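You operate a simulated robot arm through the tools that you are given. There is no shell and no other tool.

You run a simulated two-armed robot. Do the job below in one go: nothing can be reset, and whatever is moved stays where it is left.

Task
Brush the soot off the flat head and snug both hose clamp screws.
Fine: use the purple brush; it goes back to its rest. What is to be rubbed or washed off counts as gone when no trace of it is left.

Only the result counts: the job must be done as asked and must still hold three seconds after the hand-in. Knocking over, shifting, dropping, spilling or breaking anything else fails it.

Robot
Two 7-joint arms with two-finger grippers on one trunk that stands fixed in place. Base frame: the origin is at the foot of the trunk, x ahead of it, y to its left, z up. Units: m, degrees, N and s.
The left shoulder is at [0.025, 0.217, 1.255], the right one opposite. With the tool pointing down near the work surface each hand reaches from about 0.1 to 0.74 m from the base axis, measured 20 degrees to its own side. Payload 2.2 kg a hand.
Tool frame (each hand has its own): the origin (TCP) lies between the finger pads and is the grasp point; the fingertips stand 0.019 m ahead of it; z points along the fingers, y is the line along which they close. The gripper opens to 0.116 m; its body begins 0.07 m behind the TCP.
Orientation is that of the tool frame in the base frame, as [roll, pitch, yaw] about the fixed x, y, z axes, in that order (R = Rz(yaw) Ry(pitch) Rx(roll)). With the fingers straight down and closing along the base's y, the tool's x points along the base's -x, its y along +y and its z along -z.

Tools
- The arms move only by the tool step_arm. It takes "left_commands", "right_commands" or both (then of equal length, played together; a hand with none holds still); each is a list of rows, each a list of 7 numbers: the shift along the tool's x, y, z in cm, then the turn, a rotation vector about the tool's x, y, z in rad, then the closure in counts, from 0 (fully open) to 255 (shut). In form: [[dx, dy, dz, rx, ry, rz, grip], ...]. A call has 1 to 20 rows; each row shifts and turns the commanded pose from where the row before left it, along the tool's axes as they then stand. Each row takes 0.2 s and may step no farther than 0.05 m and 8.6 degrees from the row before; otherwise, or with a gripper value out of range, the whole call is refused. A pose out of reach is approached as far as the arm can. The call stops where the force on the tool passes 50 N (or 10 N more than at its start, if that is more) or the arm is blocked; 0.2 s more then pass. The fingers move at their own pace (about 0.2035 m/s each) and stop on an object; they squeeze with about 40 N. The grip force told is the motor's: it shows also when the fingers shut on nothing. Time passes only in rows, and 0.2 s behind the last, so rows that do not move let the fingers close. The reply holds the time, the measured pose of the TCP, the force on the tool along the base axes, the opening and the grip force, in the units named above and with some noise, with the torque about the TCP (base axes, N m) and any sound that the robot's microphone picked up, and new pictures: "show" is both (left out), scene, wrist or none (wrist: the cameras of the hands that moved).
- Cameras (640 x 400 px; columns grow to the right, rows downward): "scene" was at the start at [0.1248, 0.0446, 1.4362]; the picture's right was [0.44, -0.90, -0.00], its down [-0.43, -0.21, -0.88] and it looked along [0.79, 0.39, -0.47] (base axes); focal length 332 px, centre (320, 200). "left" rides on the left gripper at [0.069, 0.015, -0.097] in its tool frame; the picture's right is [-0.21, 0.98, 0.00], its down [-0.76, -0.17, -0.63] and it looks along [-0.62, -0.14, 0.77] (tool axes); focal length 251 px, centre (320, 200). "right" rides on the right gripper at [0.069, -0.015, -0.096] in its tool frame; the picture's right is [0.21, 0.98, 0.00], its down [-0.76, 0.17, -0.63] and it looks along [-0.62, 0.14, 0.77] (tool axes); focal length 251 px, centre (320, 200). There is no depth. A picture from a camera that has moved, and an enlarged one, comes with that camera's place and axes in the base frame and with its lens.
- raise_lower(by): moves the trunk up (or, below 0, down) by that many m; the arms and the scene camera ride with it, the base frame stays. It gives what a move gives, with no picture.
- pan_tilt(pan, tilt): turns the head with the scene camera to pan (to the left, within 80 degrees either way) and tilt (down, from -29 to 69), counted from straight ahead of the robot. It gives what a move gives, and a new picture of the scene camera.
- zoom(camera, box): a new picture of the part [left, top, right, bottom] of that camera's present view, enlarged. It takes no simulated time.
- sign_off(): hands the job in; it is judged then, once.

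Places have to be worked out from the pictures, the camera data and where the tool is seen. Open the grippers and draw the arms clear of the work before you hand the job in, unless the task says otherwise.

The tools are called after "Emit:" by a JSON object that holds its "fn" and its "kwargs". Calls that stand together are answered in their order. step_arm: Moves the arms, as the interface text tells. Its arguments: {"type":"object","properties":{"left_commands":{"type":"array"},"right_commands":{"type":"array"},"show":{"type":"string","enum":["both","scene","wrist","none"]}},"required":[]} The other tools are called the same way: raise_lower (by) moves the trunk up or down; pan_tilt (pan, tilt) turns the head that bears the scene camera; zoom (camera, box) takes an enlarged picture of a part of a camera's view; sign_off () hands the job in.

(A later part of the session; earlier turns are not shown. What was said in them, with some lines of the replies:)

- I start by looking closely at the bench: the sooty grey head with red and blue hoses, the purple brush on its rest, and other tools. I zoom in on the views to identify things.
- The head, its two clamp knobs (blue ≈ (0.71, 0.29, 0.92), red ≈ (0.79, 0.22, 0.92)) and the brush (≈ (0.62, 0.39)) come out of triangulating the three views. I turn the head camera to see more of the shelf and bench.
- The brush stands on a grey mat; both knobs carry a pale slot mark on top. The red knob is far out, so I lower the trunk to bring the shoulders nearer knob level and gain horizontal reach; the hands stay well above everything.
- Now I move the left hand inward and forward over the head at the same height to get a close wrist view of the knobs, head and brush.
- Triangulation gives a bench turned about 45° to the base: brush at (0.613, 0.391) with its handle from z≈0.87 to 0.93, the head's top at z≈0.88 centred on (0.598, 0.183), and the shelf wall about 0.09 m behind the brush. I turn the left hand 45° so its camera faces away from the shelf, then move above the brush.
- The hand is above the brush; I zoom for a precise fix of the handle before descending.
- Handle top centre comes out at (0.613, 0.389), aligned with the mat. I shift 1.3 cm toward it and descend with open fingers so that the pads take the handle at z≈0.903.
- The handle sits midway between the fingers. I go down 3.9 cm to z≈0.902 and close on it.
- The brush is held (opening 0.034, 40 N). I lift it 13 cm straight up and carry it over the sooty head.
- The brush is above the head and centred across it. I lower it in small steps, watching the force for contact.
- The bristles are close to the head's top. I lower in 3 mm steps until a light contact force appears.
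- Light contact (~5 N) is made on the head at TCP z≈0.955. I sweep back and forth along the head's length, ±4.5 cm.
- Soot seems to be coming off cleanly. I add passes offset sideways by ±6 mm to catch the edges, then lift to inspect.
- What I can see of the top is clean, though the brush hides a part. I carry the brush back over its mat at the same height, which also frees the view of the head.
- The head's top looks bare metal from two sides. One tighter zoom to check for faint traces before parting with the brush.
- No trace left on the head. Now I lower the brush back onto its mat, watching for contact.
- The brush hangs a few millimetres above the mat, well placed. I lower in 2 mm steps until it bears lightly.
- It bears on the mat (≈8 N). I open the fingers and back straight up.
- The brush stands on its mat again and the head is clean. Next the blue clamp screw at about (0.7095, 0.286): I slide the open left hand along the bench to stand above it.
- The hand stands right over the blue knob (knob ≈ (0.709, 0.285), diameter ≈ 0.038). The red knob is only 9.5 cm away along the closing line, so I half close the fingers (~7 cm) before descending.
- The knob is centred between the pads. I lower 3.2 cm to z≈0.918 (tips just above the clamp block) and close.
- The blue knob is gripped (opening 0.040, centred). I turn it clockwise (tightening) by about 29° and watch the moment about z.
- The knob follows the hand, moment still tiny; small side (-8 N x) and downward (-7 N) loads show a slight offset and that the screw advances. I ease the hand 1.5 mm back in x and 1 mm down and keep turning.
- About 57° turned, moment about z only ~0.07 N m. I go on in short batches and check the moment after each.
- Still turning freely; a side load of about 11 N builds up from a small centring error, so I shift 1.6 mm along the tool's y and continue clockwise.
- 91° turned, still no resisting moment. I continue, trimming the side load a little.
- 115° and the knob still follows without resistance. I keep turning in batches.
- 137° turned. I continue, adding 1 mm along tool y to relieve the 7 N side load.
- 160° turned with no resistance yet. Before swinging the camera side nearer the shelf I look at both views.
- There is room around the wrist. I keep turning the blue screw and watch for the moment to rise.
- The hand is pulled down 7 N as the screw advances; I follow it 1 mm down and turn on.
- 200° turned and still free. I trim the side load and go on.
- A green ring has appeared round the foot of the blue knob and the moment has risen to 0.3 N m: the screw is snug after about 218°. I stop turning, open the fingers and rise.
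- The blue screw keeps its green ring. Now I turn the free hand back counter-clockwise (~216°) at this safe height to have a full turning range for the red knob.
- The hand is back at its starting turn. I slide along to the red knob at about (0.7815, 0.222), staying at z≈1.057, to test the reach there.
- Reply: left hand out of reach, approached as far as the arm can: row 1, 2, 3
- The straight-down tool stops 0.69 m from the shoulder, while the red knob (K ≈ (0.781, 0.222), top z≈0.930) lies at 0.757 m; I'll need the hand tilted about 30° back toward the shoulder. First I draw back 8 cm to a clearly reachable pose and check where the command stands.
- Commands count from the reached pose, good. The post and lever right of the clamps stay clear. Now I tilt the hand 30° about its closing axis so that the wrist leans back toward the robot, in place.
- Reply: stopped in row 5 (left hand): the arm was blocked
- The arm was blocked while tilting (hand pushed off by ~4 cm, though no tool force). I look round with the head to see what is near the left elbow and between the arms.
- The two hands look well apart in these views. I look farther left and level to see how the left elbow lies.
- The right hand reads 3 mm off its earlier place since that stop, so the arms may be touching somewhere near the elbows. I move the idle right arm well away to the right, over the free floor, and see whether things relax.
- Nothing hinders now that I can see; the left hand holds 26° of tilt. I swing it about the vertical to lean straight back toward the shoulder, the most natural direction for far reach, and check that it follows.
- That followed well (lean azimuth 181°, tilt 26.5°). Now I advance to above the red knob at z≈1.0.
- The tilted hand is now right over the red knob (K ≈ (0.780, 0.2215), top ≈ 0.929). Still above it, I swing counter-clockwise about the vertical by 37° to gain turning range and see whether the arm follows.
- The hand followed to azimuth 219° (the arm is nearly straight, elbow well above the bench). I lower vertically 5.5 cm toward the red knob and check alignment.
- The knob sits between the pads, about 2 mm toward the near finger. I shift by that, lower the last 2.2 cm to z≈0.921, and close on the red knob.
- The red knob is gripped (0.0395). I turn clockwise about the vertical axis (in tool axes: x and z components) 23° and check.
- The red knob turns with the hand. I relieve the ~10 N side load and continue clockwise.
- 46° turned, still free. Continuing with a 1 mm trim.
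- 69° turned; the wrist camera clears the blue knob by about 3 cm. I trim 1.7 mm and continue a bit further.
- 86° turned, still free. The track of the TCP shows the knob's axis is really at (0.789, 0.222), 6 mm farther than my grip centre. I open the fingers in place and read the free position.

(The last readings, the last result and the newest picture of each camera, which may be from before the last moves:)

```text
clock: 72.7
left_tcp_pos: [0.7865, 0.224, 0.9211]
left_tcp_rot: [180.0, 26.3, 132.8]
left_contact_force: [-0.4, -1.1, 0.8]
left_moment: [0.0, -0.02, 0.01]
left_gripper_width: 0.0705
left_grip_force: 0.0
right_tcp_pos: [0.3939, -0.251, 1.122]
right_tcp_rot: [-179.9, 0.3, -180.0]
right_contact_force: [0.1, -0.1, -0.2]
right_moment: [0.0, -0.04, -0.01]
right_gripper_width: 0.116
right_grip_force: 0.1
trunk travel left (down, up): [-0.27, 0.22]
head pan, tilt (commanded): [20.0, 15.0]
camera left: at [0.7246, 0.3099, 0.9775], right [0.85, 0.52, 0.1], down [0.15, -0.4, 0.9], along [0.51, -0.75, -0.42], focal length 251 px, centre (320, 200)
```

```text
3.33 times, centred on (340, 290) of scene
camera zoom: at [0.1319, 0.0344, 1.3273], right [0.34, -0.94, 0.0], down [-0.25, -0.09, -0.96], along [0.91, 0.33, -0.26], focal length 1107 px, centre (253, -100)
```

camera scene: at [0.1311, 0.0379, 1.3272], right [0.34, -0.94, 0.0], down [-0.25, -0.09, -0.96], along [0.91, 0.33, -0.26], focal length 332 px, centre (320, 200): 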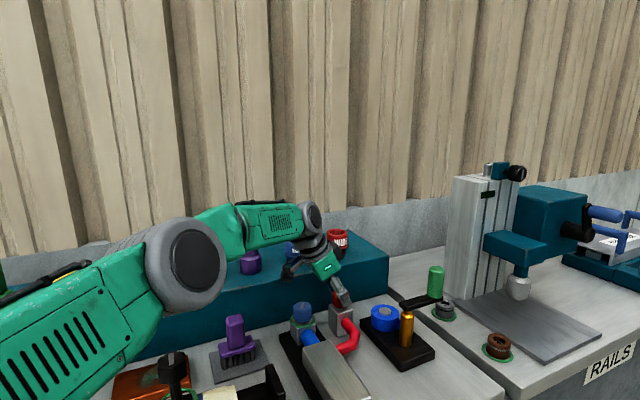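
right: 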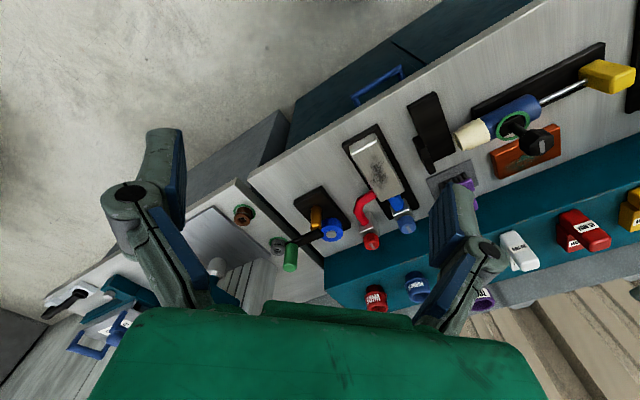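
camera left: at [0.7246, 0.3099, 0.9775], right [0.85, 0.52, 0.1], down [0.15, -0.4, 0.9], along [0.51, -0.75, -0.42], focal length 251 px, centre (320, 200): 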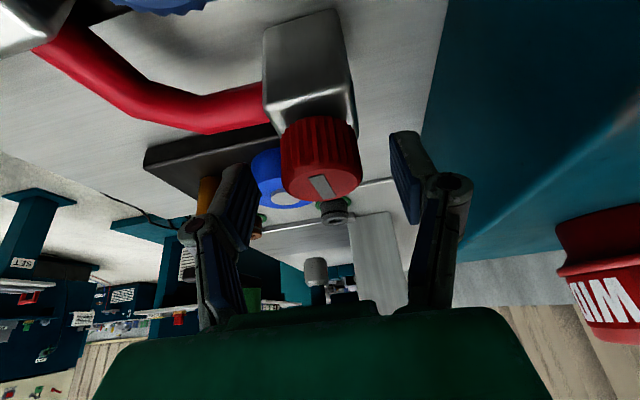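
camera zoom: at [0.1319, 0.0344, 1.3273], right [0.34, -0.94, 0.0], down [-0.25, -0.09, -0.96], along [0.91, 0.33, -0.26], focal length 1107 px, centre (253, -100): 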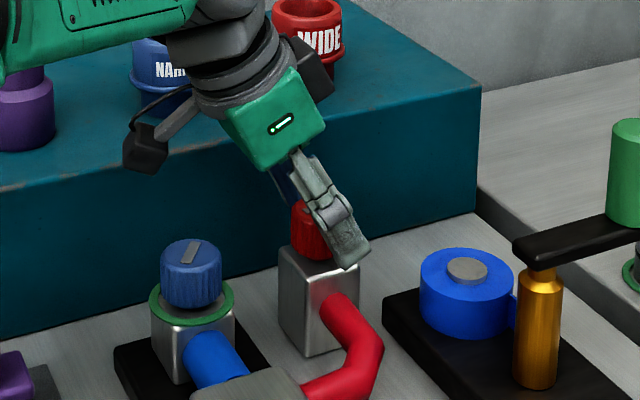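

Free position is (0.7865, 0.224), so I shift 3–4 mm onto the axis and swing the open hand back counter-clockwise ~87° around the knob, at the same level.

Emit:
{"fn": "step_arm", "kwargs": {"left_commands": [[-0.31, 0.08, 0.16, 0, 0, 0, 100], [0, 0, 0, -0.056, 0, -0.1129, 100], [0, 0, 0, -0.056, 0, -0.1129, 100], [0, 0, 0, -0.056, 0, -0.1129, 100], [0, 0, 0, -0.056, 0, -0.1129, 100], [0, 0, 0, -0.056, 0, -0.1129, 100], [0, 0, 0, -0.056, 0, -0.1129, 100], [0, 0, 0, -0.056, 0, -0.1129, 100], [0, 0, 0, -0.056, 0, -0.1129, 100], [0, 0, 0, -0.056, 0, -0.1129, 100], [0, 0, 0, -0.056, 0, -0.1129, 100], [0, 0, 0, -0.056, 0, -0.1129, 100], [0, 0, 0, -0.056, 0, -0.1129, 100], [0, 0, 0, 0, 0, 0, 100]], "show": "both"}}

Emit:
{"fn": "zoom", "kwargs": {"camera": "left", "box": [180, 60, 460, 260]}}

```text
clock: 75.7
left_tcp_pos: [0.7879, 0.2217, 0.9223]
left_tcp_rot: [179.9, 26.5, -140.4]
left_contact_force: [0.6, 0.6, -0.5]
left_moment: [0.01, -0.03, -0.03]
left_gripper_width: 0.0707
left_grip_force: 0.1
right_tcp_pos: [0.393, -0.252, 1.1218]
right_tcp_rot: [179.9, 0.3, 180.0]
right_contact_force: [0.0, 0.4, 0.8]
right_moment: [-0.01, -0.03, 0.02]
right_gripper_width: 0.1159
right_grip_force: 0.0
trunk travel left (down, up): [-0.27, 0.22]
head pan, tilt (commanded): [20.0, 15.0]
camera scene: at [0.1315, 0.0322, 1.3274], right [0.34, -0.94, 0.0], down [-0.25, -0.09, -0.96], along [0.91, 0.33, -0.26], focal length 332 px, centre (320, 200)
camera left: at [0.6954, 0.165, 0.9778], right [-0.48, 0.87, 0.1], down [0.41, 0.12, 0.9], along [0.78, 0.47, -0.42], focal length 251 px, centre (320, 200)
```

scene: 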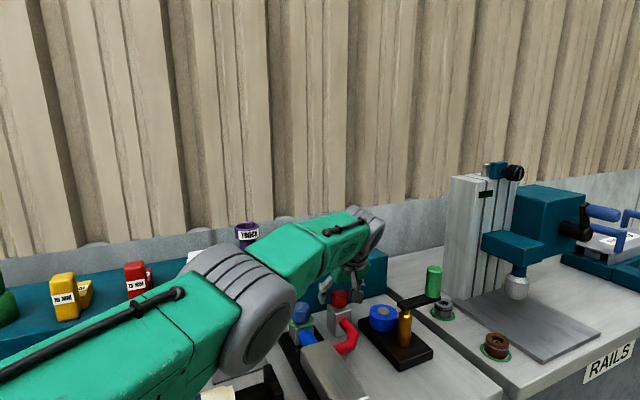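
left: 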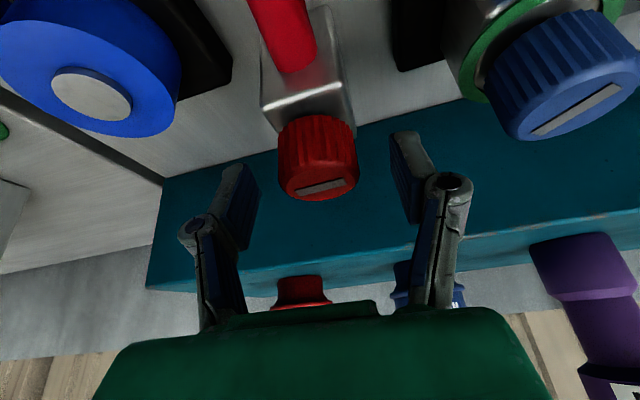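

```text
2.00 times, centred on (320, 160) of left
camera zoom: at [0.6954, 0.165, 0.9778], right [-0.48, 0.87, 0.1], down [0.41, 0.12, 0.9], along [0.78, 0.47, -0.42], focal length 503 px, centre (320, 280)
```

zoom: 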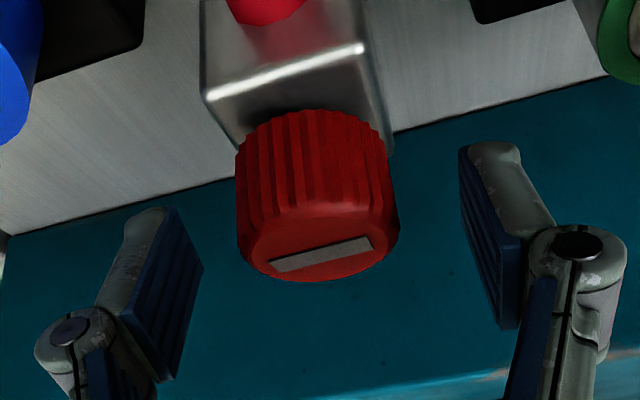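

The knob's slot has turned ~86° and the hand is centred on it. I close again and turn on clockwise.

Emit:
{"fn": "step_arm", "kwargs": {"left_commands": [[0, 0, 0, 0, 0, 0, 160], [0, 0, 0, 0, 0, 0, 255], [0, 0, 0, 0, 0, 0, 255], [0, 0, 0, 0.0446, 0, 0.0895, 255], [0, 0, 0, 0.0446, 0, 0.0895, 255], [0, 0, 0, 0.0446, 0, 0.0895, 255], [0, 0, 0, 0.0446, 0, 0.0895, 255]], "show": "none"}}

```text
clock: 77.3
left_tcp_pos: [0.7872, 0.2217, 0.9221]
left_tcp_rot: [179.9, 26.3, -163.3]
left_contact_force: [-8.2, 3.2, -1.1]
left_moment: [0.25, 0.75, -0.01]
left_gripper_width: 0.0396
left_grip_force: 44.3
right_tcp_pos: [0.3921, -0.2496, 1.1221]
right_tcp_rot: [180.0, 0.3, 180.0]
right_contact_force: [0.4, 0.6, 1.0]
right_moment: [-0.01, -0.01, -0.03]
right_gripper_width: 0.1162
right_grip_force: 0.0
trunk travel left (down, up): [-0.27, 0.22]
head pan, tilt (commanded): [20.0, 15.0]
```

Small side load only (~9 N the other way); I trim by about 1 mm and keep turning.

Emit:
{"fn": "step_arm", "kwargs": {"left_commands": [[0.09, 0.07, -0.05, 0.0446, 0, 0.0895, 255], [0, 0, 0, 0.0446, 0, 0.0895, 255], [0, 0, 0, 0.0446, 0, 0.0895, 255], [0, 0, 0, 0.0446, 0, 0.0895, 255]], "show": "none"}}

```text
clock: 78.3
left_tcp_pos: [0.7867, 0.2229, 0.9221]
left_tcp_rot: [-179.9, 26.5, 173.7]
left_contact_force: [0.7, 3.4, -5.4]
left_moment: [0.31, 0.11, 0.01]
left_gripper_width: 0.0395
left_grip_force: 44.9
right_tcp_pos: [0.3948, -0.2506, 1.1216]
right_tcp_rot: [-179.9, 0.3, 180.0]
right_contact_force: [-0.3, -0.2, -0.3]
right_moment: [0.02, -0.01, -0.03]
right_gripper_width: 0.116
right_grip_force: 0.2
trunk travel left (down, up): [-0.27, 0.22]
head pan, tilt (commanded): [20.0, 15.0]
```

132° in total, loads small; the screw pulls down a little, so I follow 0.8 mm down while turning on.

Emit:
{"fn": "step_arm", "kwargs": {"left_commands": [[0.036, 0.05, 0.07, 0.0446, 0, 0.0895, 255], [0, 0, 0, 0.0446, 0, 0.0895, 255], [0, 0, 0, 0.0446, 0, 0.0895, 255], [0, 0, 0, 0.0446, 0, 0.0895, 255]], "show": "none"}}

```text
clock: 79.3
left_tcp_pos: [0.7858, 0.2235, 0.9208]
left_tcp_rot: [-179.9, 26.6, 150.9]
left_contact_force: [2.6, 5.0, -0.9]
left_moment: [0.21, -0.1, 0.01]
left_gripper_width: 0.0398
left_grip_force: 45.1
right_tcp_pos: [0.3938, -0.2507, 1.122]
right_tcp_rot: [-180.0, 0.3, -180.0]
right_contact_force: [0.4, 0.3, 0.4]
right_moment: [-0.01, -0.01, 0.03]
right_gripper_width: 0.1162
right_grip_force: 0.1
trunk travel left (down, up): [-0.27, 0.22]
head pan, tilt (commanded): [20.0, 15.0]
```

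155° in total and still free. Three more steps to the end of this swing.

Emit:
{"fn": "step_arm", "kwargs": {"left_commands": [[0, 0.07, 0, 0.0446, 0, 0.0895, 255], [0, 0, 0, 0.0446, 0, 0.0895, 255], [0, 0, 0, 0.0446, 0, 0.0895, 255]], "show": "both"}}

Emit:
{"fn": "zoom", "kwargs": {"camera": "scene", "box": [260, 230, 420, 350]}}

```text
clock: 80.1
left_tcp_pos: [0.7871, 0.2244, 0.9198]
left_tcp_rot: [-179.9, 26.5, 133.7]
left_contact_force: [-4.8, 6.2, -0.1]
left_moment: [0.22, -0.04, -0.01]
left_gripper_width: 0.0393
left_grip_force: 44.8
right_tcp_pos: [0.3919, -0.2501, 1.1232]
right_tcp_rot: [180.0, 0.3, -180.0]
right_contact_force: [0.2, 0.3, -0.3]
right_moment: [-0.02, 0.0, 0.02]
right_gripper_width: 0.116
right_grip_force: 0.1
trunk travel left (down, up): [-0.27, 0.22]
head pan, tilt (commanded): [20.0, 15.0]
camera scene: at [0.1308, 0.035, 1.3273], right [0.34, -0.94, 0.0], down [-0.25, -0.09, -0.96], along [0.91, 0.33, -0.26], focal length 332 px, centre (320, 200)
camera left: at [0.7249, 0.3102, 0.9761], right [0.84, 0.53, 0.09], down [0.15, -0.4, 0.9], along [0.52, -0.75, -0.42], focal length 251 px, centre (320, 200)
```

scene: 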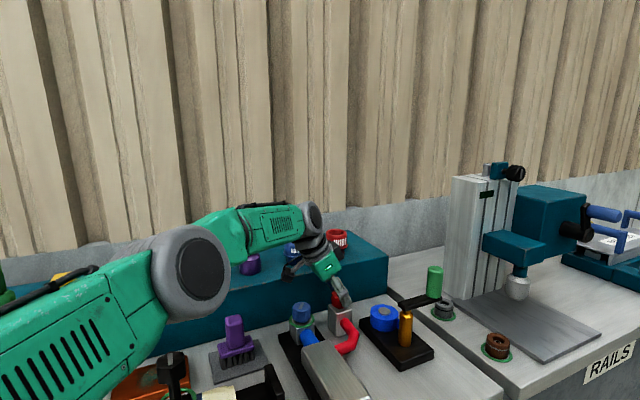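
left: 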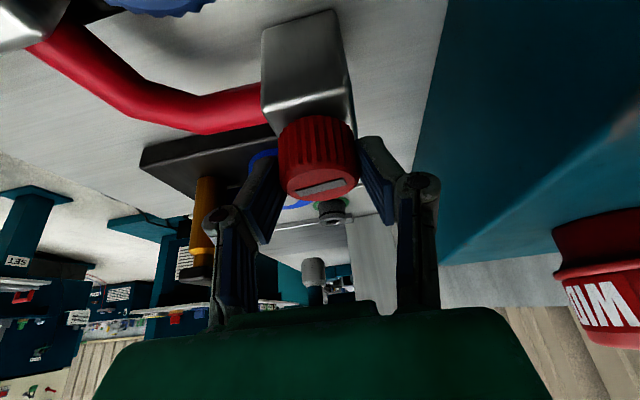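

```text
3.33 times, centred on (340, 290) of scene
camera zoom: at [0.1308, 0.035, 1.3273], right [0.34, -0.94, 0.0], down [-0.25, -0.09, -0.96], along [0.91, 0.33, -0.26], focal length 1107 px, centre (253, -100)
```

zoom: 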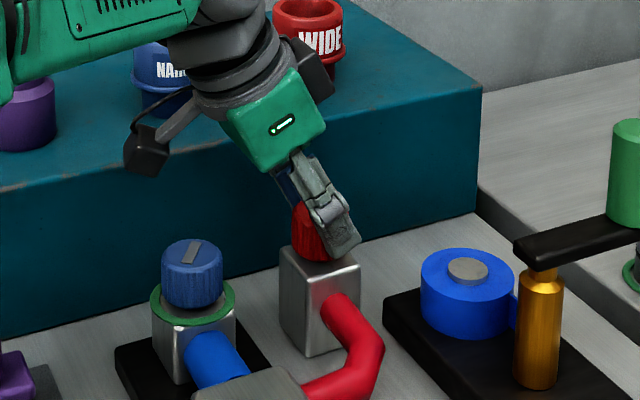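

172° in total without resistance. I release, swing the open hand back around the knob, and take a third grip.

Emit:
{"fn": "step_arm", "kwargs": {"left_commands": [[0, 0, 0, 0, 0, 0, 200], [0, 0, 0, 0, 0, 0, 120], [0, 0, 0, 0, 0, 0, 100], [0, 0, 0, 0, 0, 0, 100], [0, 0, 0, -0.056, 0, -0.1129, 100], [0, 0, 0, -0.056, 0, -0.1129, 100], [0, 0, 0, -0.056, 0, -0.1129, 100], [0, 0, 0, -0.056, 0, -0.1129, 100], [0, 0, 0, -0.056, 0, -0.1129, 100], [0, 0, 0, -0.056, 0, -0.1129, 100], [0, 0, 0, -0.056, 0, -0.1129, 100], [0, 0, 0, -0.056, 0, -0.1129, 100], [0, 0, 0, -0.056, 0, -0.1129, 100], [0, 0, 0, -0.056, 0, -0.1129, 100], [0, 0, 0, -0.056, 0, -0.1129, 100], [0, 0, 0, -0.056, 0, -0.1129, 100], [0, 0, 0, 0, 0, 0, 100]], "show": "both"}}

Emit:
{"fn": "zoom", "kwargs": {"camera": "left", "box": [180, 60, 460, 260]}}

```text
clock: 83.7
left_tcp_pos: [0.7853, 0.223, 0.9221]
left_tcp_rot: [-179.9, 26.4, -139.5]
left_contact_force: [-0.5, 0.0, 0.5]
left_moment: [0.0, 0.03, -0.02]
left_gripper_width: 0.0707
left_grip_force: 0.1
left hand out of reach, approached as far as the arm can: row 16
right_tcp_pos: [0.3925, -0.2525, 1.1227]
right_tcp_rot: [179.9, 0.4, -179.9]
right_contact_force: [-0.1, 0.3, -0.4]
right_moment: [-0.01, 0.01, -0.02]
right_gripper_width: 0.1159
right_grip_force: 0.1
trunk travel left (down, up): [-0.27, 0.22]
head pan, tilt (commanded): [20.0, 15.0]
camera scene: at [0.1315, 0.032, 1.3274], right [0.34, -0.94, 0.0], down [-0.25, -0.09, -0.96], along [0.91, 0.33, -0.26], focal length 332 px, centre (320, 200)
camera left: at [0.6939, 0.1656, 0.977], right [-0.49, 0.87, 0.09], down [0.41, 0.13, 0.9], along [0.77, 0.48, -0.42], focal length 251 px, centre (320, 200)
```

scene: 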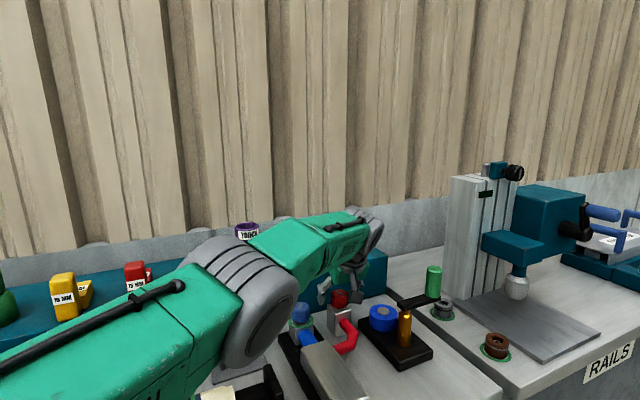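
left: 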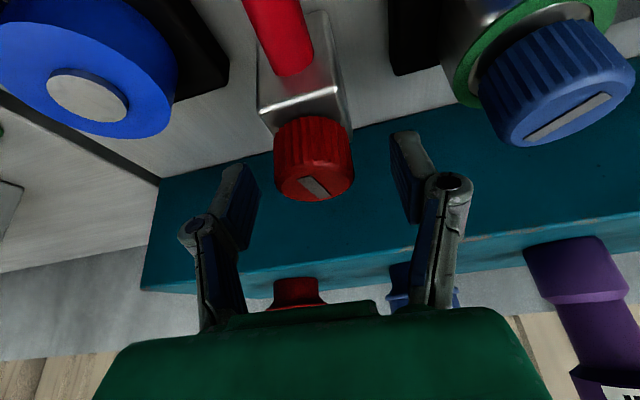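

```text
2.00 times, centred on (320, 160) of left
camera zoom: at [0.6939, 0.1656, 0.977], right [-0.49, 0.87, 0.09], down [0.41, 0.13, 0.9], along [0.77, 0.48, -0.42], focal length 503 px, centre (320, 280)
```

zoom: 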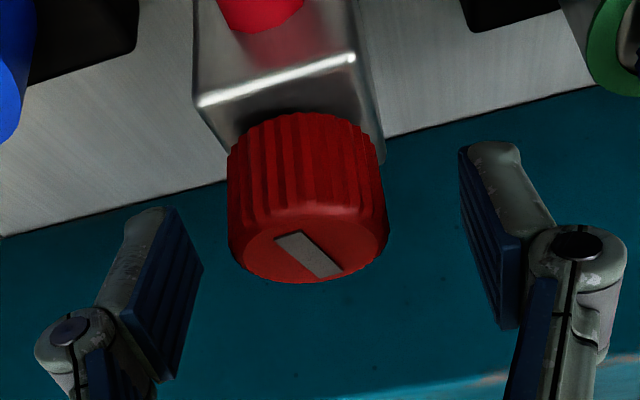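

I'm at the edge of reach but in place; the knob is ~2 mm to the left of centre. I trim that, close, and turn in smaller batches now, expecting resistance near 218° in total.

Emit:
{"fn": "step_arm", "kwargs": {"left_commands": [[0, -0.2, 0, 0, 0, 0, 100], [0, 0, 0, 0, 0, 0, 160], [0, 0, 0, 0, 0, 0, 255], [0, 0, 0, 0, 0, 0, 255], [0, 0, 0, 0.0446, 0, 0.0895, 255], [0, 0, 0, 0.0446, 0, 0.0895, 255], [0, 0, 0, 0.0446, 0, 0.0895, 255], [0, 0, 0, 0.0446, 0, 0.0895, 255]], "show": "none"}}

```text
clock: 85.5
left_tcp_pos: [0.787, 0.2219, 0.9209]
left_tcp_rot: [-179.9, 26.5, -162.6]
left_contact_force: [20.1, 1.1, 0.1]
left_moment: [0.0, -0.04, 0.01]
left_gripper_width: 0.039
left_grip_force: 44.9
right_tcp_pos: [0.3948, -0.2503, 1.1214]
right_tcp_rot: [179.9, 0.1, -180.0]
right_contact_force: [-0.5, 0.0, -0.5]
right_moment: [0.0, 0.01, 0.02]
right_gripper_width: 0.116
right_grip_force: 0.1
trunk travel left (down, up): [-0.27, 0.22]
head pan, tilt (commanded): [20.0, 15.0]
```

195° in total; a 20 N side load in x remains from the reach-limited row, so I shift 3 mm forward with no turn beyond a small step, then continue in small batches.

Emit:
{"fn": "step_arm", "kwargs": {"left_commands": [[-0.25, -0.09, 0.13, 0, 0, 0, 255], [0, 0, 0, 0.0446, 0, 0.0895, 255], [0, 0, 0, 0.0446, 0, 0.0895, 255]], "show": "none"}}

```text
clock: 86.3
left_tcp_pos: [0.7871, 0.222, 0.9211]
left_tcp_rot: [-179.8, 26.2, -174.0]
left_contact_force: [1.2, 2.5, 1.7]
left_moment: [0.14, 0.39, 0.01]
left_gripper_width: 0.0389
left_grip_force: 45.1
right_tcp_pos: [0.3931, -0.2518, 1.1232]
right_tcp_rot: [-180.0, 0.2, 180.0]
right_contact_force: [0.5, -0.1, -0.2]
right_moment: [-0.02, 0.01, -0.01]
right_gripper_width: 0.1159
right_grip_force: 0.1
trunk travel left (down, up): [-0.27, 0.22]
head pan, tilt (commanded): [20.0, 15.0]
```

Side load gone; 206° in total. I turn on in two-step batches and watch the moment and the foot of the knob.

Emit:
{"fn": "step_arm", "kwargs": {"left_commands": [[0, 0, 0, 0.0446, 0, 0.0895, 255], [0, 0, 0, 0.0446, 0, 0.0895, 255]], "show": "wrist"}}

```text
clock: 86.9
left_tcp_pos: [0.7859, 0.2223, 0.9197]
left_tcp_rot: [-179.6, 26.3, 174.5]
left_contact_force: [-4.8, 4.1, -0.5]
left_moment: [0.35, 1.04, 0.21]
left_gripper_width: 0.0387
left_grip_force: 44.9
right_tcp_pos: [0.393, -0.2509, 1.123]
right_tcp_rot: [-180.0, 0.3, 180.0]
right_contact_force: [-0.4, -0.3, -0.7]
right_moment: [0.0, 0.0, -0.02]
right_gripper_width: 0.1161
right_grip_force: 0.1
trunk travel left (down, up): [-0.27, 0.22]
head pan, tilt (commanded): [20.0, 15.0]
camera left: at [0.6825, 0.2477, 0.9762], right [0.29, 0.95, 0.09], down [0.38, -0.2, 0.9], along [0.88, -0.22, -0.42], focal length 251 px, centre (320, 200)
```

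left: 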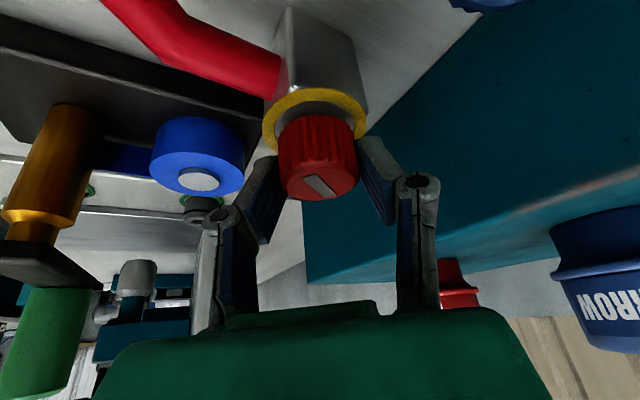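

A yellow ring has lit up round the red knob's foot with the moment at 0.21 N m: almost snug. I add a very small turn (~2°).

Emit:
{"fn": "step_arm", "kwargs": {"left_commands": [[0, 0, 0, 0.0178, 0, 0.0358, 255]], "show": "wrist"}}

Emit:
{"fn": "zoom", "kwargs": {"camera": "scene", "box": [260, 230, 420, 350]}}

```text
clock: 87.3
left_tcp_pos: [0.7869, 0.2218, 0.921]
left_tcp_rot: [-179.6, 26.4, 172.3]
left_contact_force: [-6.0, 4.6, -2.8]
left_moment: [0.22, 0.8, 0.29]
left_gripper_width: 0.0389
left_grip_force: 45.0
right_tcp_pos: [0.393, -0.2505, 1.1224]
right_tcp_rot: [-180.0, 0.4, 180.0]
right_contact_force: [-0.4, 0.1, -0.4]
right_moment: [0.04, -0.02, -0.01]
right_gripper_width: 0.1162
right_grip_force: 0.0
trunk travel left (down, up): [-0.27, 0.22]
head pan, tilt (commanded): [20.0, 15.0]
camera left: at [0.6835, 0.2518, 0.9761], right [0.32, 0.94, 0.09], down [0.37, -0.21, 0.9], along [0.87, -0.26, -0.42], focal length 251 px, centre (320, 200)
```

left: 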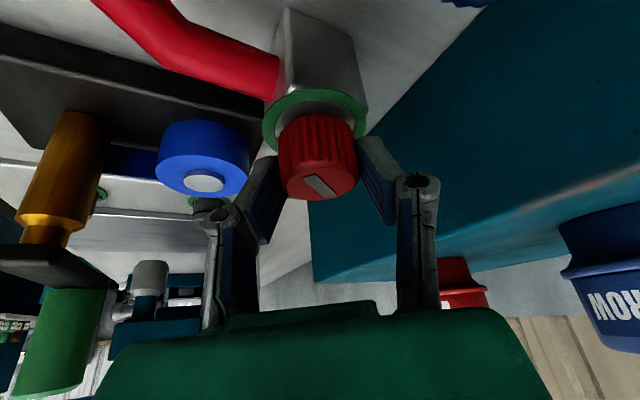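

```text
3.33 times, centred on (340, 290) of scene
camera zoom: at [0.1315, 0.0343, 1.3273], right [0.34, -0.94, 0.0], down [-0.25, -0.09, -0.96], along [0.91, 0.33, -0.26], focal length 1107 px, centre (253, -100)
```

zoom: 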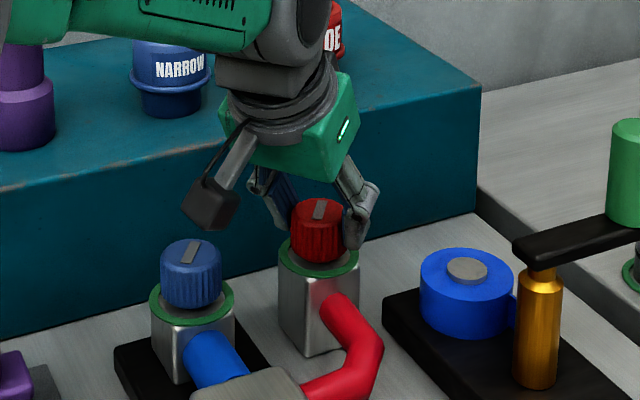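

The ring is green now at 0.29 N m: the red screw is snug too. I open the fingers gently and watch that the ring stays green.

Emit:
{"fn": "step_arm", "kwargs": {"left_commands": [[0, 0, 0, 0, 0, 0, 200], [0, 0, 0, 0, 0, 0, 130], [0, 0, 0, 0, 0, 0, 100], [0, 0, 0, 0, 0, 0, 100]], "show": "wrist"}}

Emit:
{"fn": "zoom", "kwargs": {"camera": "scene", "box": [260, 230, 420, 350]}}

```text
clock: 88.3
left_tcp_pos: [0.7856, 0.2229, 0.9218]
left_tcp_rot: [-179.7, 26.6, 172.3]
left_contact_force: [0.2, -1.1, -0.2]
left_moment: [0.0, -0.01, 0.0]
left_gripper_width: 0.0705
left_grip_force: 0.1
right_tcp_pos: [0.3924, -0.2513, 1.1221]
right_tcp_rot: [-180.0, 0.3, 180.0]
right_contact_force: [-0.8, 0.5, -0.3]
right_moment: [0.04, 0.02, 0.0]
right_gripper_width: 0.116
right_grip_force: 0.0
trunk travel left (down, up): [-0.27, 0.22]
head pan, tilt (commanded): [20.0, 15.0]
camera left: at [0.684, 0.2512, 0.977], right [0.32, 0.94, 0.09], down [0.37, -0.21, 0.9], along [0.87, -0.26, -0.42], focal length 251 px, centre (320, 200)
```

left: 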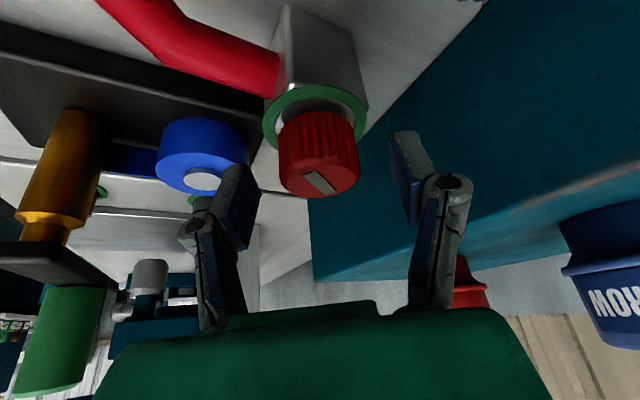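

```text
3.33 times, centred on (340, 290) of scene
camera zoom: at [0.1317, 0.0328, 1.3273], right [0.34, -0.94, 0.0], down [-0.25, -0.09, -0.96], along [0.91, 0.33, -0.26], focal length 1107 px, centre (253, -100)
```

zoom: 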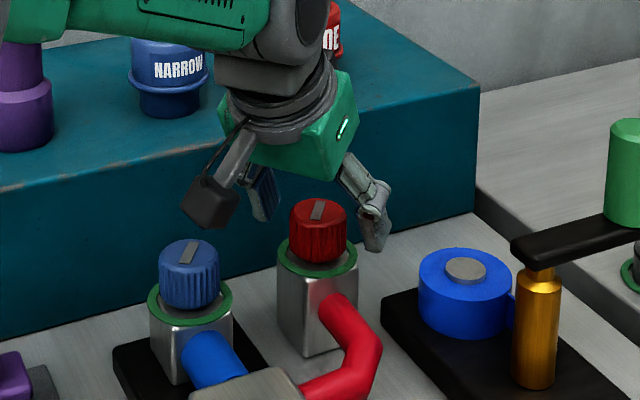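

Both rings stay green with the fingers open. I lift the hand straight up off the red knob.

Emit:
{"fn": "step_arm", "kwargs": {"left_commands": [[-1.1, 0, -2.24, 0, 0, 0, 100], [-1.1, 0, -2.24, 0, 0, 0, 100], [-1.1, 0, -2.24, 0, 0, 0, 100], [-1.1, 0, -2.24, 0, 0, 0, 100], [-1.1, 0, -2.24, 0, 0, 0, 100], [0, 0, 0, 0, 0, 0, 100]], "show": "both"}}

```text
clock: 89.7
left_tcp_pos: [0.7869, 0.2232, 1.046]
left_tcp_rot: [-179.9, 26.4, 172.3]
left_contact_force: [0.6, 0.7, -0.3]
left_moment: [0.0, 0.02, 0.02]
left_gripper_width: 0.0707
left_grip_force: 0.0
right_tcp_pos: [0.392, -0.2511, 1.1199]
right_tcp_rot: [179.8, 0.3, 179.9]
right_contact_force: [-0.4, 0.7, -0.9]
right_moment: [-0.01, -0.02, 0.01]
right_gripper_width: 0.116
right_grip_force: 0.0
trunk travel left (down, up): [-0.27, 0.22]
head pan, tilt (commanded): [20.0, 15.0]
camera scene: at [0.1319, 0.0325, 1.3273], right [0.34, -0.94, 0.0], down [-0.25, -0.09, -0.96], along [0.91, 0.33, -0.26], focal length 332 px, centre (320, 200)
camera left: at [0.6838, 0.2509, 1.1015], right [0.32, 0.94, 0.09], down [0.37, -0.22, 0.9], along [0.87, -0.26, -0.42], focal length 251 px, centre (320, 200)
```

scene: 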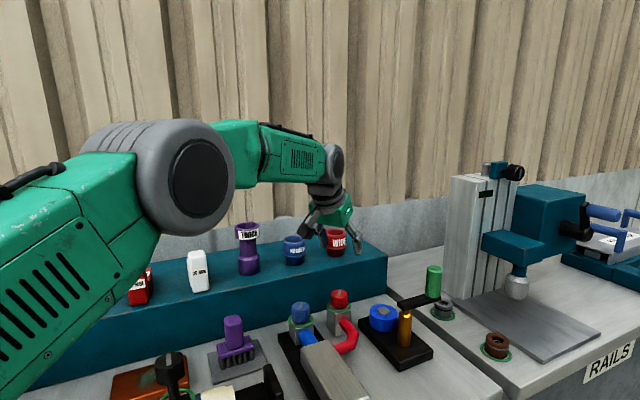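
left: 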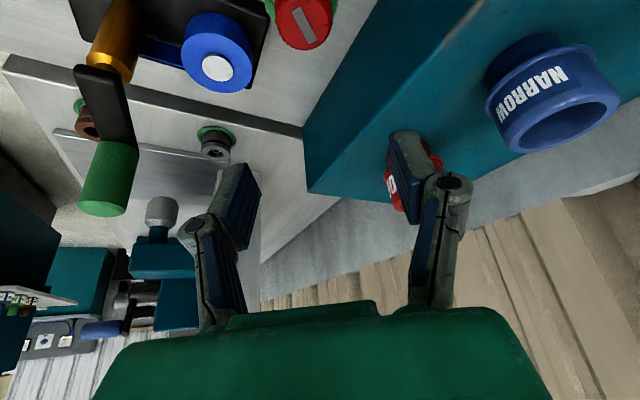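

The hand is clear above. I draw the left arm back and to its own side, rising a little, and open the gripper fully.

Emit:
{"fn": "step_arm", "kwargs": {"left_commands": [[2.45, 1.08, -2.2, 0, 0, 0, 100], [2.45, 1.08, -2.2, 0, 0, 0, 100], [2.45, 1.08, -2.2, 0, 0, 0, 100], [2.45, 1.08, -2.2, 0, 0, 0, 100], [0, 0, 0, 0, 0, 0, 50], [0, 0, 0, 0, 0, 0, 0]], "show": "scene"}}

```text
clock: 91.1
left_tcp_pos: [0.6674, 0.2831, 1.0809]
left_tcp_rot: [-179.8, 26.5, 172.2]
left_contact_force: [0.5, -0.6, -0.2]
left_moment: [-0.04, 0.0, 0.0]
left_gripper_width: 0.1161
left_grip_force: 0.1
right_tcp_pos: [0.3921, -0.253, 1.1225]
right_tcp_rot: [180.0, 0.3, -179.9]
right_contact_force: [1.0, -0.7, -0.2]
right_moment: [0.0, 0.04, 0.03]
right_gripper_width: 0.1161
right_grip_force: 0.0
trunk travel left (down, up): [-0.27, 0.22]
head pan, tilt (commanded): [20.0, 15.0]
camera scene: at [0.1308, 0.0328, 1.3274], right [0.34, -0.94, 0.0], down [-0.25, -0.09, -0.96], along [0.91, 0.33, -0.26], focal length 332 px, centre (320, 200)
```

scene: 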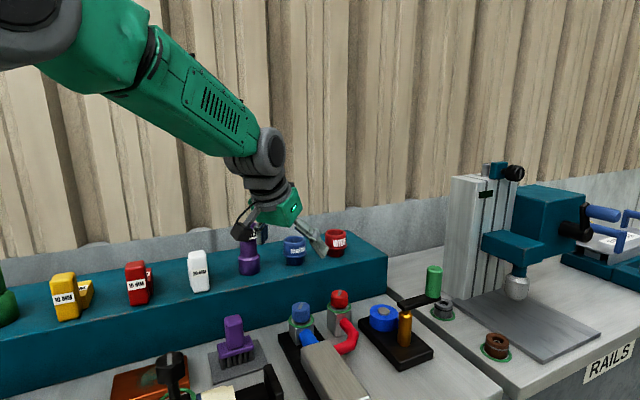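

Retreat goes well. I continue drawing back, then raise the trunk to its starting height.

Emit:
{"fn": "step_arm", "kwargs": {"left_commands": [[2.45, 1.08, -2.2, 0, 0, 0, 0], [2.45, 1.08, -2.2, 0, 0, 0, 0], [2.45, 1.08, -2.2, 0, 0, 0, 0], [2.45, 1.08, -2.2, 0, 0, 0, 0], [0, 0, 0, 0, 0, 0, 0]], "show": "scene"}}

```text
clock: 92.3
left_tcp_pos: [0.5466, 0.3451, 1.1163]
left_tcp_rot: [-179.7, 26.4, 172.3]
left_contact_force: [0.5, -0.1, 0.2]
left_moment: [0.03, 0.01, -0.02]
left_gripper_width: 0.116
left_grip_force: 0.0
right_tcp_pos: [0.3942, -0.2495, 1.1215]
right_tcp_rot: [-180.0, 0.2, 180.0]
right_contact_force: [0.4, 0.5, 0.3]
right_moment: [-0.02, 0.03, 0.0]
right_gripper_width: 0.116
right_grip_force: 0.1
trunk travel left (down, up): [-0.27, 0.22]
head pan, tilt (commanded): [20.0, 15.0]
camera scene: at [0.131, 0.0338, 1.3273], right [0.34, -0.94, 0.0], down [-0.25, -0.09, -0.96], along [0.91, 0.33, -0.26], focal length 332 px, centre (320, 200)
```

scene: 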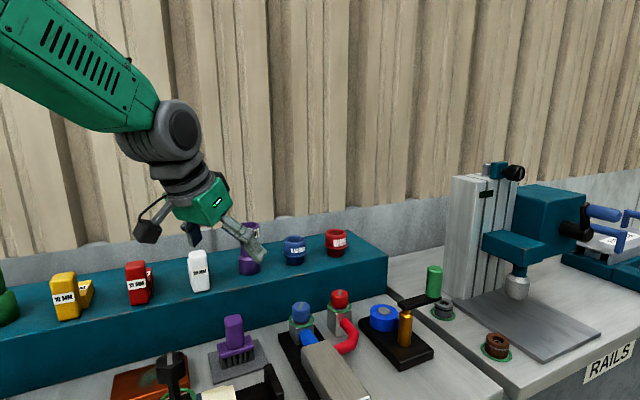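

Both arms are clear of the work. I raise the trunk back and take a last look at the whole bench.

Emit:
{"fn": "raise_lower", "kwargs": {"by": 0.13}}

Emit:
{"fn": "pan_tilt", "kwargs": {"pan": 22, "tilt": 40}}

Emit:
{"fn": "zoom", "kwargs": {"camera": "scene", "box": [220, 150, 420, 290]}}

Emit:
{"fn": "zoom", "kwargs": {"camera": "left", "box": [100, 0, 540, 260]}}

```text
clock: 93.9
left_tcp_pos: [0.5463, 0.3434, 1.2466]
left_tcp_rot: [-179.7, 26.3, 172.3]
left_contact_force: [0.3, -0.2, -0.5]
left_moment: [-0.01, 0.01, -0.03]
left_gripper_width: 0.1158
left_grip_force: 0.0
right_tcp_pos: [0.3932, -0.2517, 1.251]
right_tcp_rot: [-180.0, 0.3, -180.0]
right_contact_force: [0.0, -0.5, -1.1]
right_moment: [0.0, 0.0, 0.02]
right_gripper_width: 0.1161
right_grip_force: 0.0
trunk travel left (down, up): [-0.4, 0.09]
head pan, tilt (commanded): [20.0, 15.0]
```

```text
clock: 94.8
left_tcp_pos: [0.5468, 0.3437, 1.2463]
left_tcp_rot: [-179.6, 26.5, 172.2]
left_contact_force: [0.0, -0.6, -0.9]
left_moment: [0.0, -0.01, -0.01]
left_gripper_width: 0.1162
left_grip_force: 0.0
right_tcp_pos: [0.3928, -0.2511, 1.2525]
right_tcp_rot: [180.0, 0.3, -179.9]
right_contact_force: [-0.4, -0.6, -0.6]
right_moment: [0.03, -0.02, 0.02]
right_gripper_width: 0.1161
right_grip_force: 0.1
trunk travel left (down, up): [-0.4, 0.09]
head pan, tilt (commanded): [22.0, 40.0]
camera scene: at [0.1213, 0.0336, 1.418], right [0.37, -0.93, 0.0], down [-0.6, -0.24, -0.76], along [0.71, 0.29, -0.64], focal length 332 px, centre (320, 200)
```

scene: 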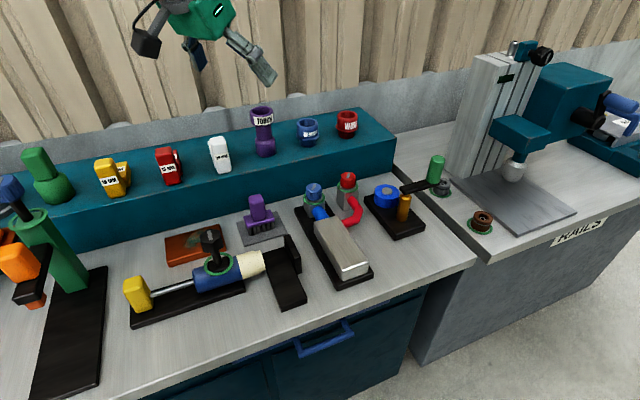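

```text
2.86 times, centred on (320, 220) of scene
camera zoom: at [0.1213, 0.0336, 1.418], right [0.37, -0.93, 0.0], down [-0.6, -0.24, -0.76], along [0.71, 0.29, -0.64], focal length 948 px, centre (320, 143)
```

zoom: 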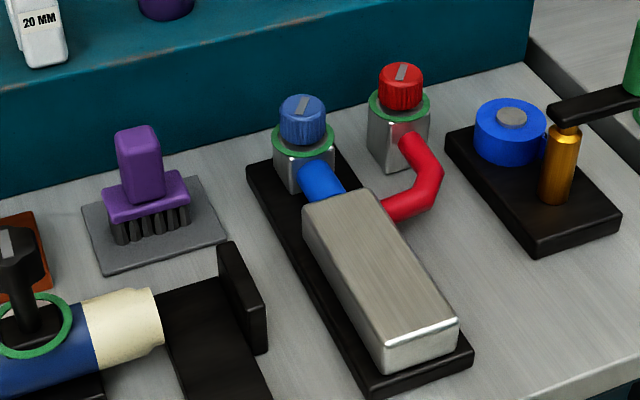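

```text
1.45 times, centred on (320, 130) of left
camera zoom: at [0.4425, 0.373, 1.3015], right [0.32, 0.94, 0.09], down [0.37, -0.21, 0.9], along [0.87, -0.26, -0.42], focal length 366 px, centre (320, 302)
```

zoom: 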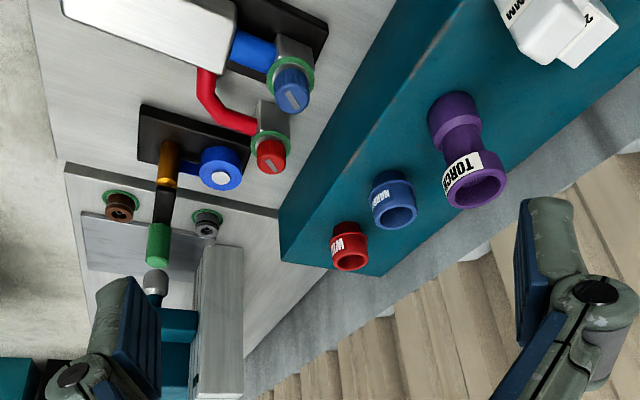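

The head shows no soot, the brush stands on its mat, and both clamp screws show green rings. Nothing else has moved, and the grippers are open with both arms clear, so I hand the job in.

Emit:
{"fn": "sign_off", "kwargs": {}}

```text
The job is handed in.
```

The flat head is brushed clean, and both hose clamp screws are snug. I've handed the job in but have no verdict back yet.

- **Soot:** I used the purple brush on the head. Close views from several sides show no trace left on its top.
- **Brush:** it is back upright on its grey mat.
- **Clamp screws:** I turned each one about 220° clockwise. Both stopped at roughly 0.3 N m, and the green rings at their feet stayed lit after I let go.
- **Rest of the bench:** nothing else looks shifted in the final pictures. Both grippers are open and the arms are drawn clear.

During the work the left arm was stopped once as blocked while I tilted the hand in free air. I saw no contact in the views. I moved the right arm aside and carried on without further trouble.
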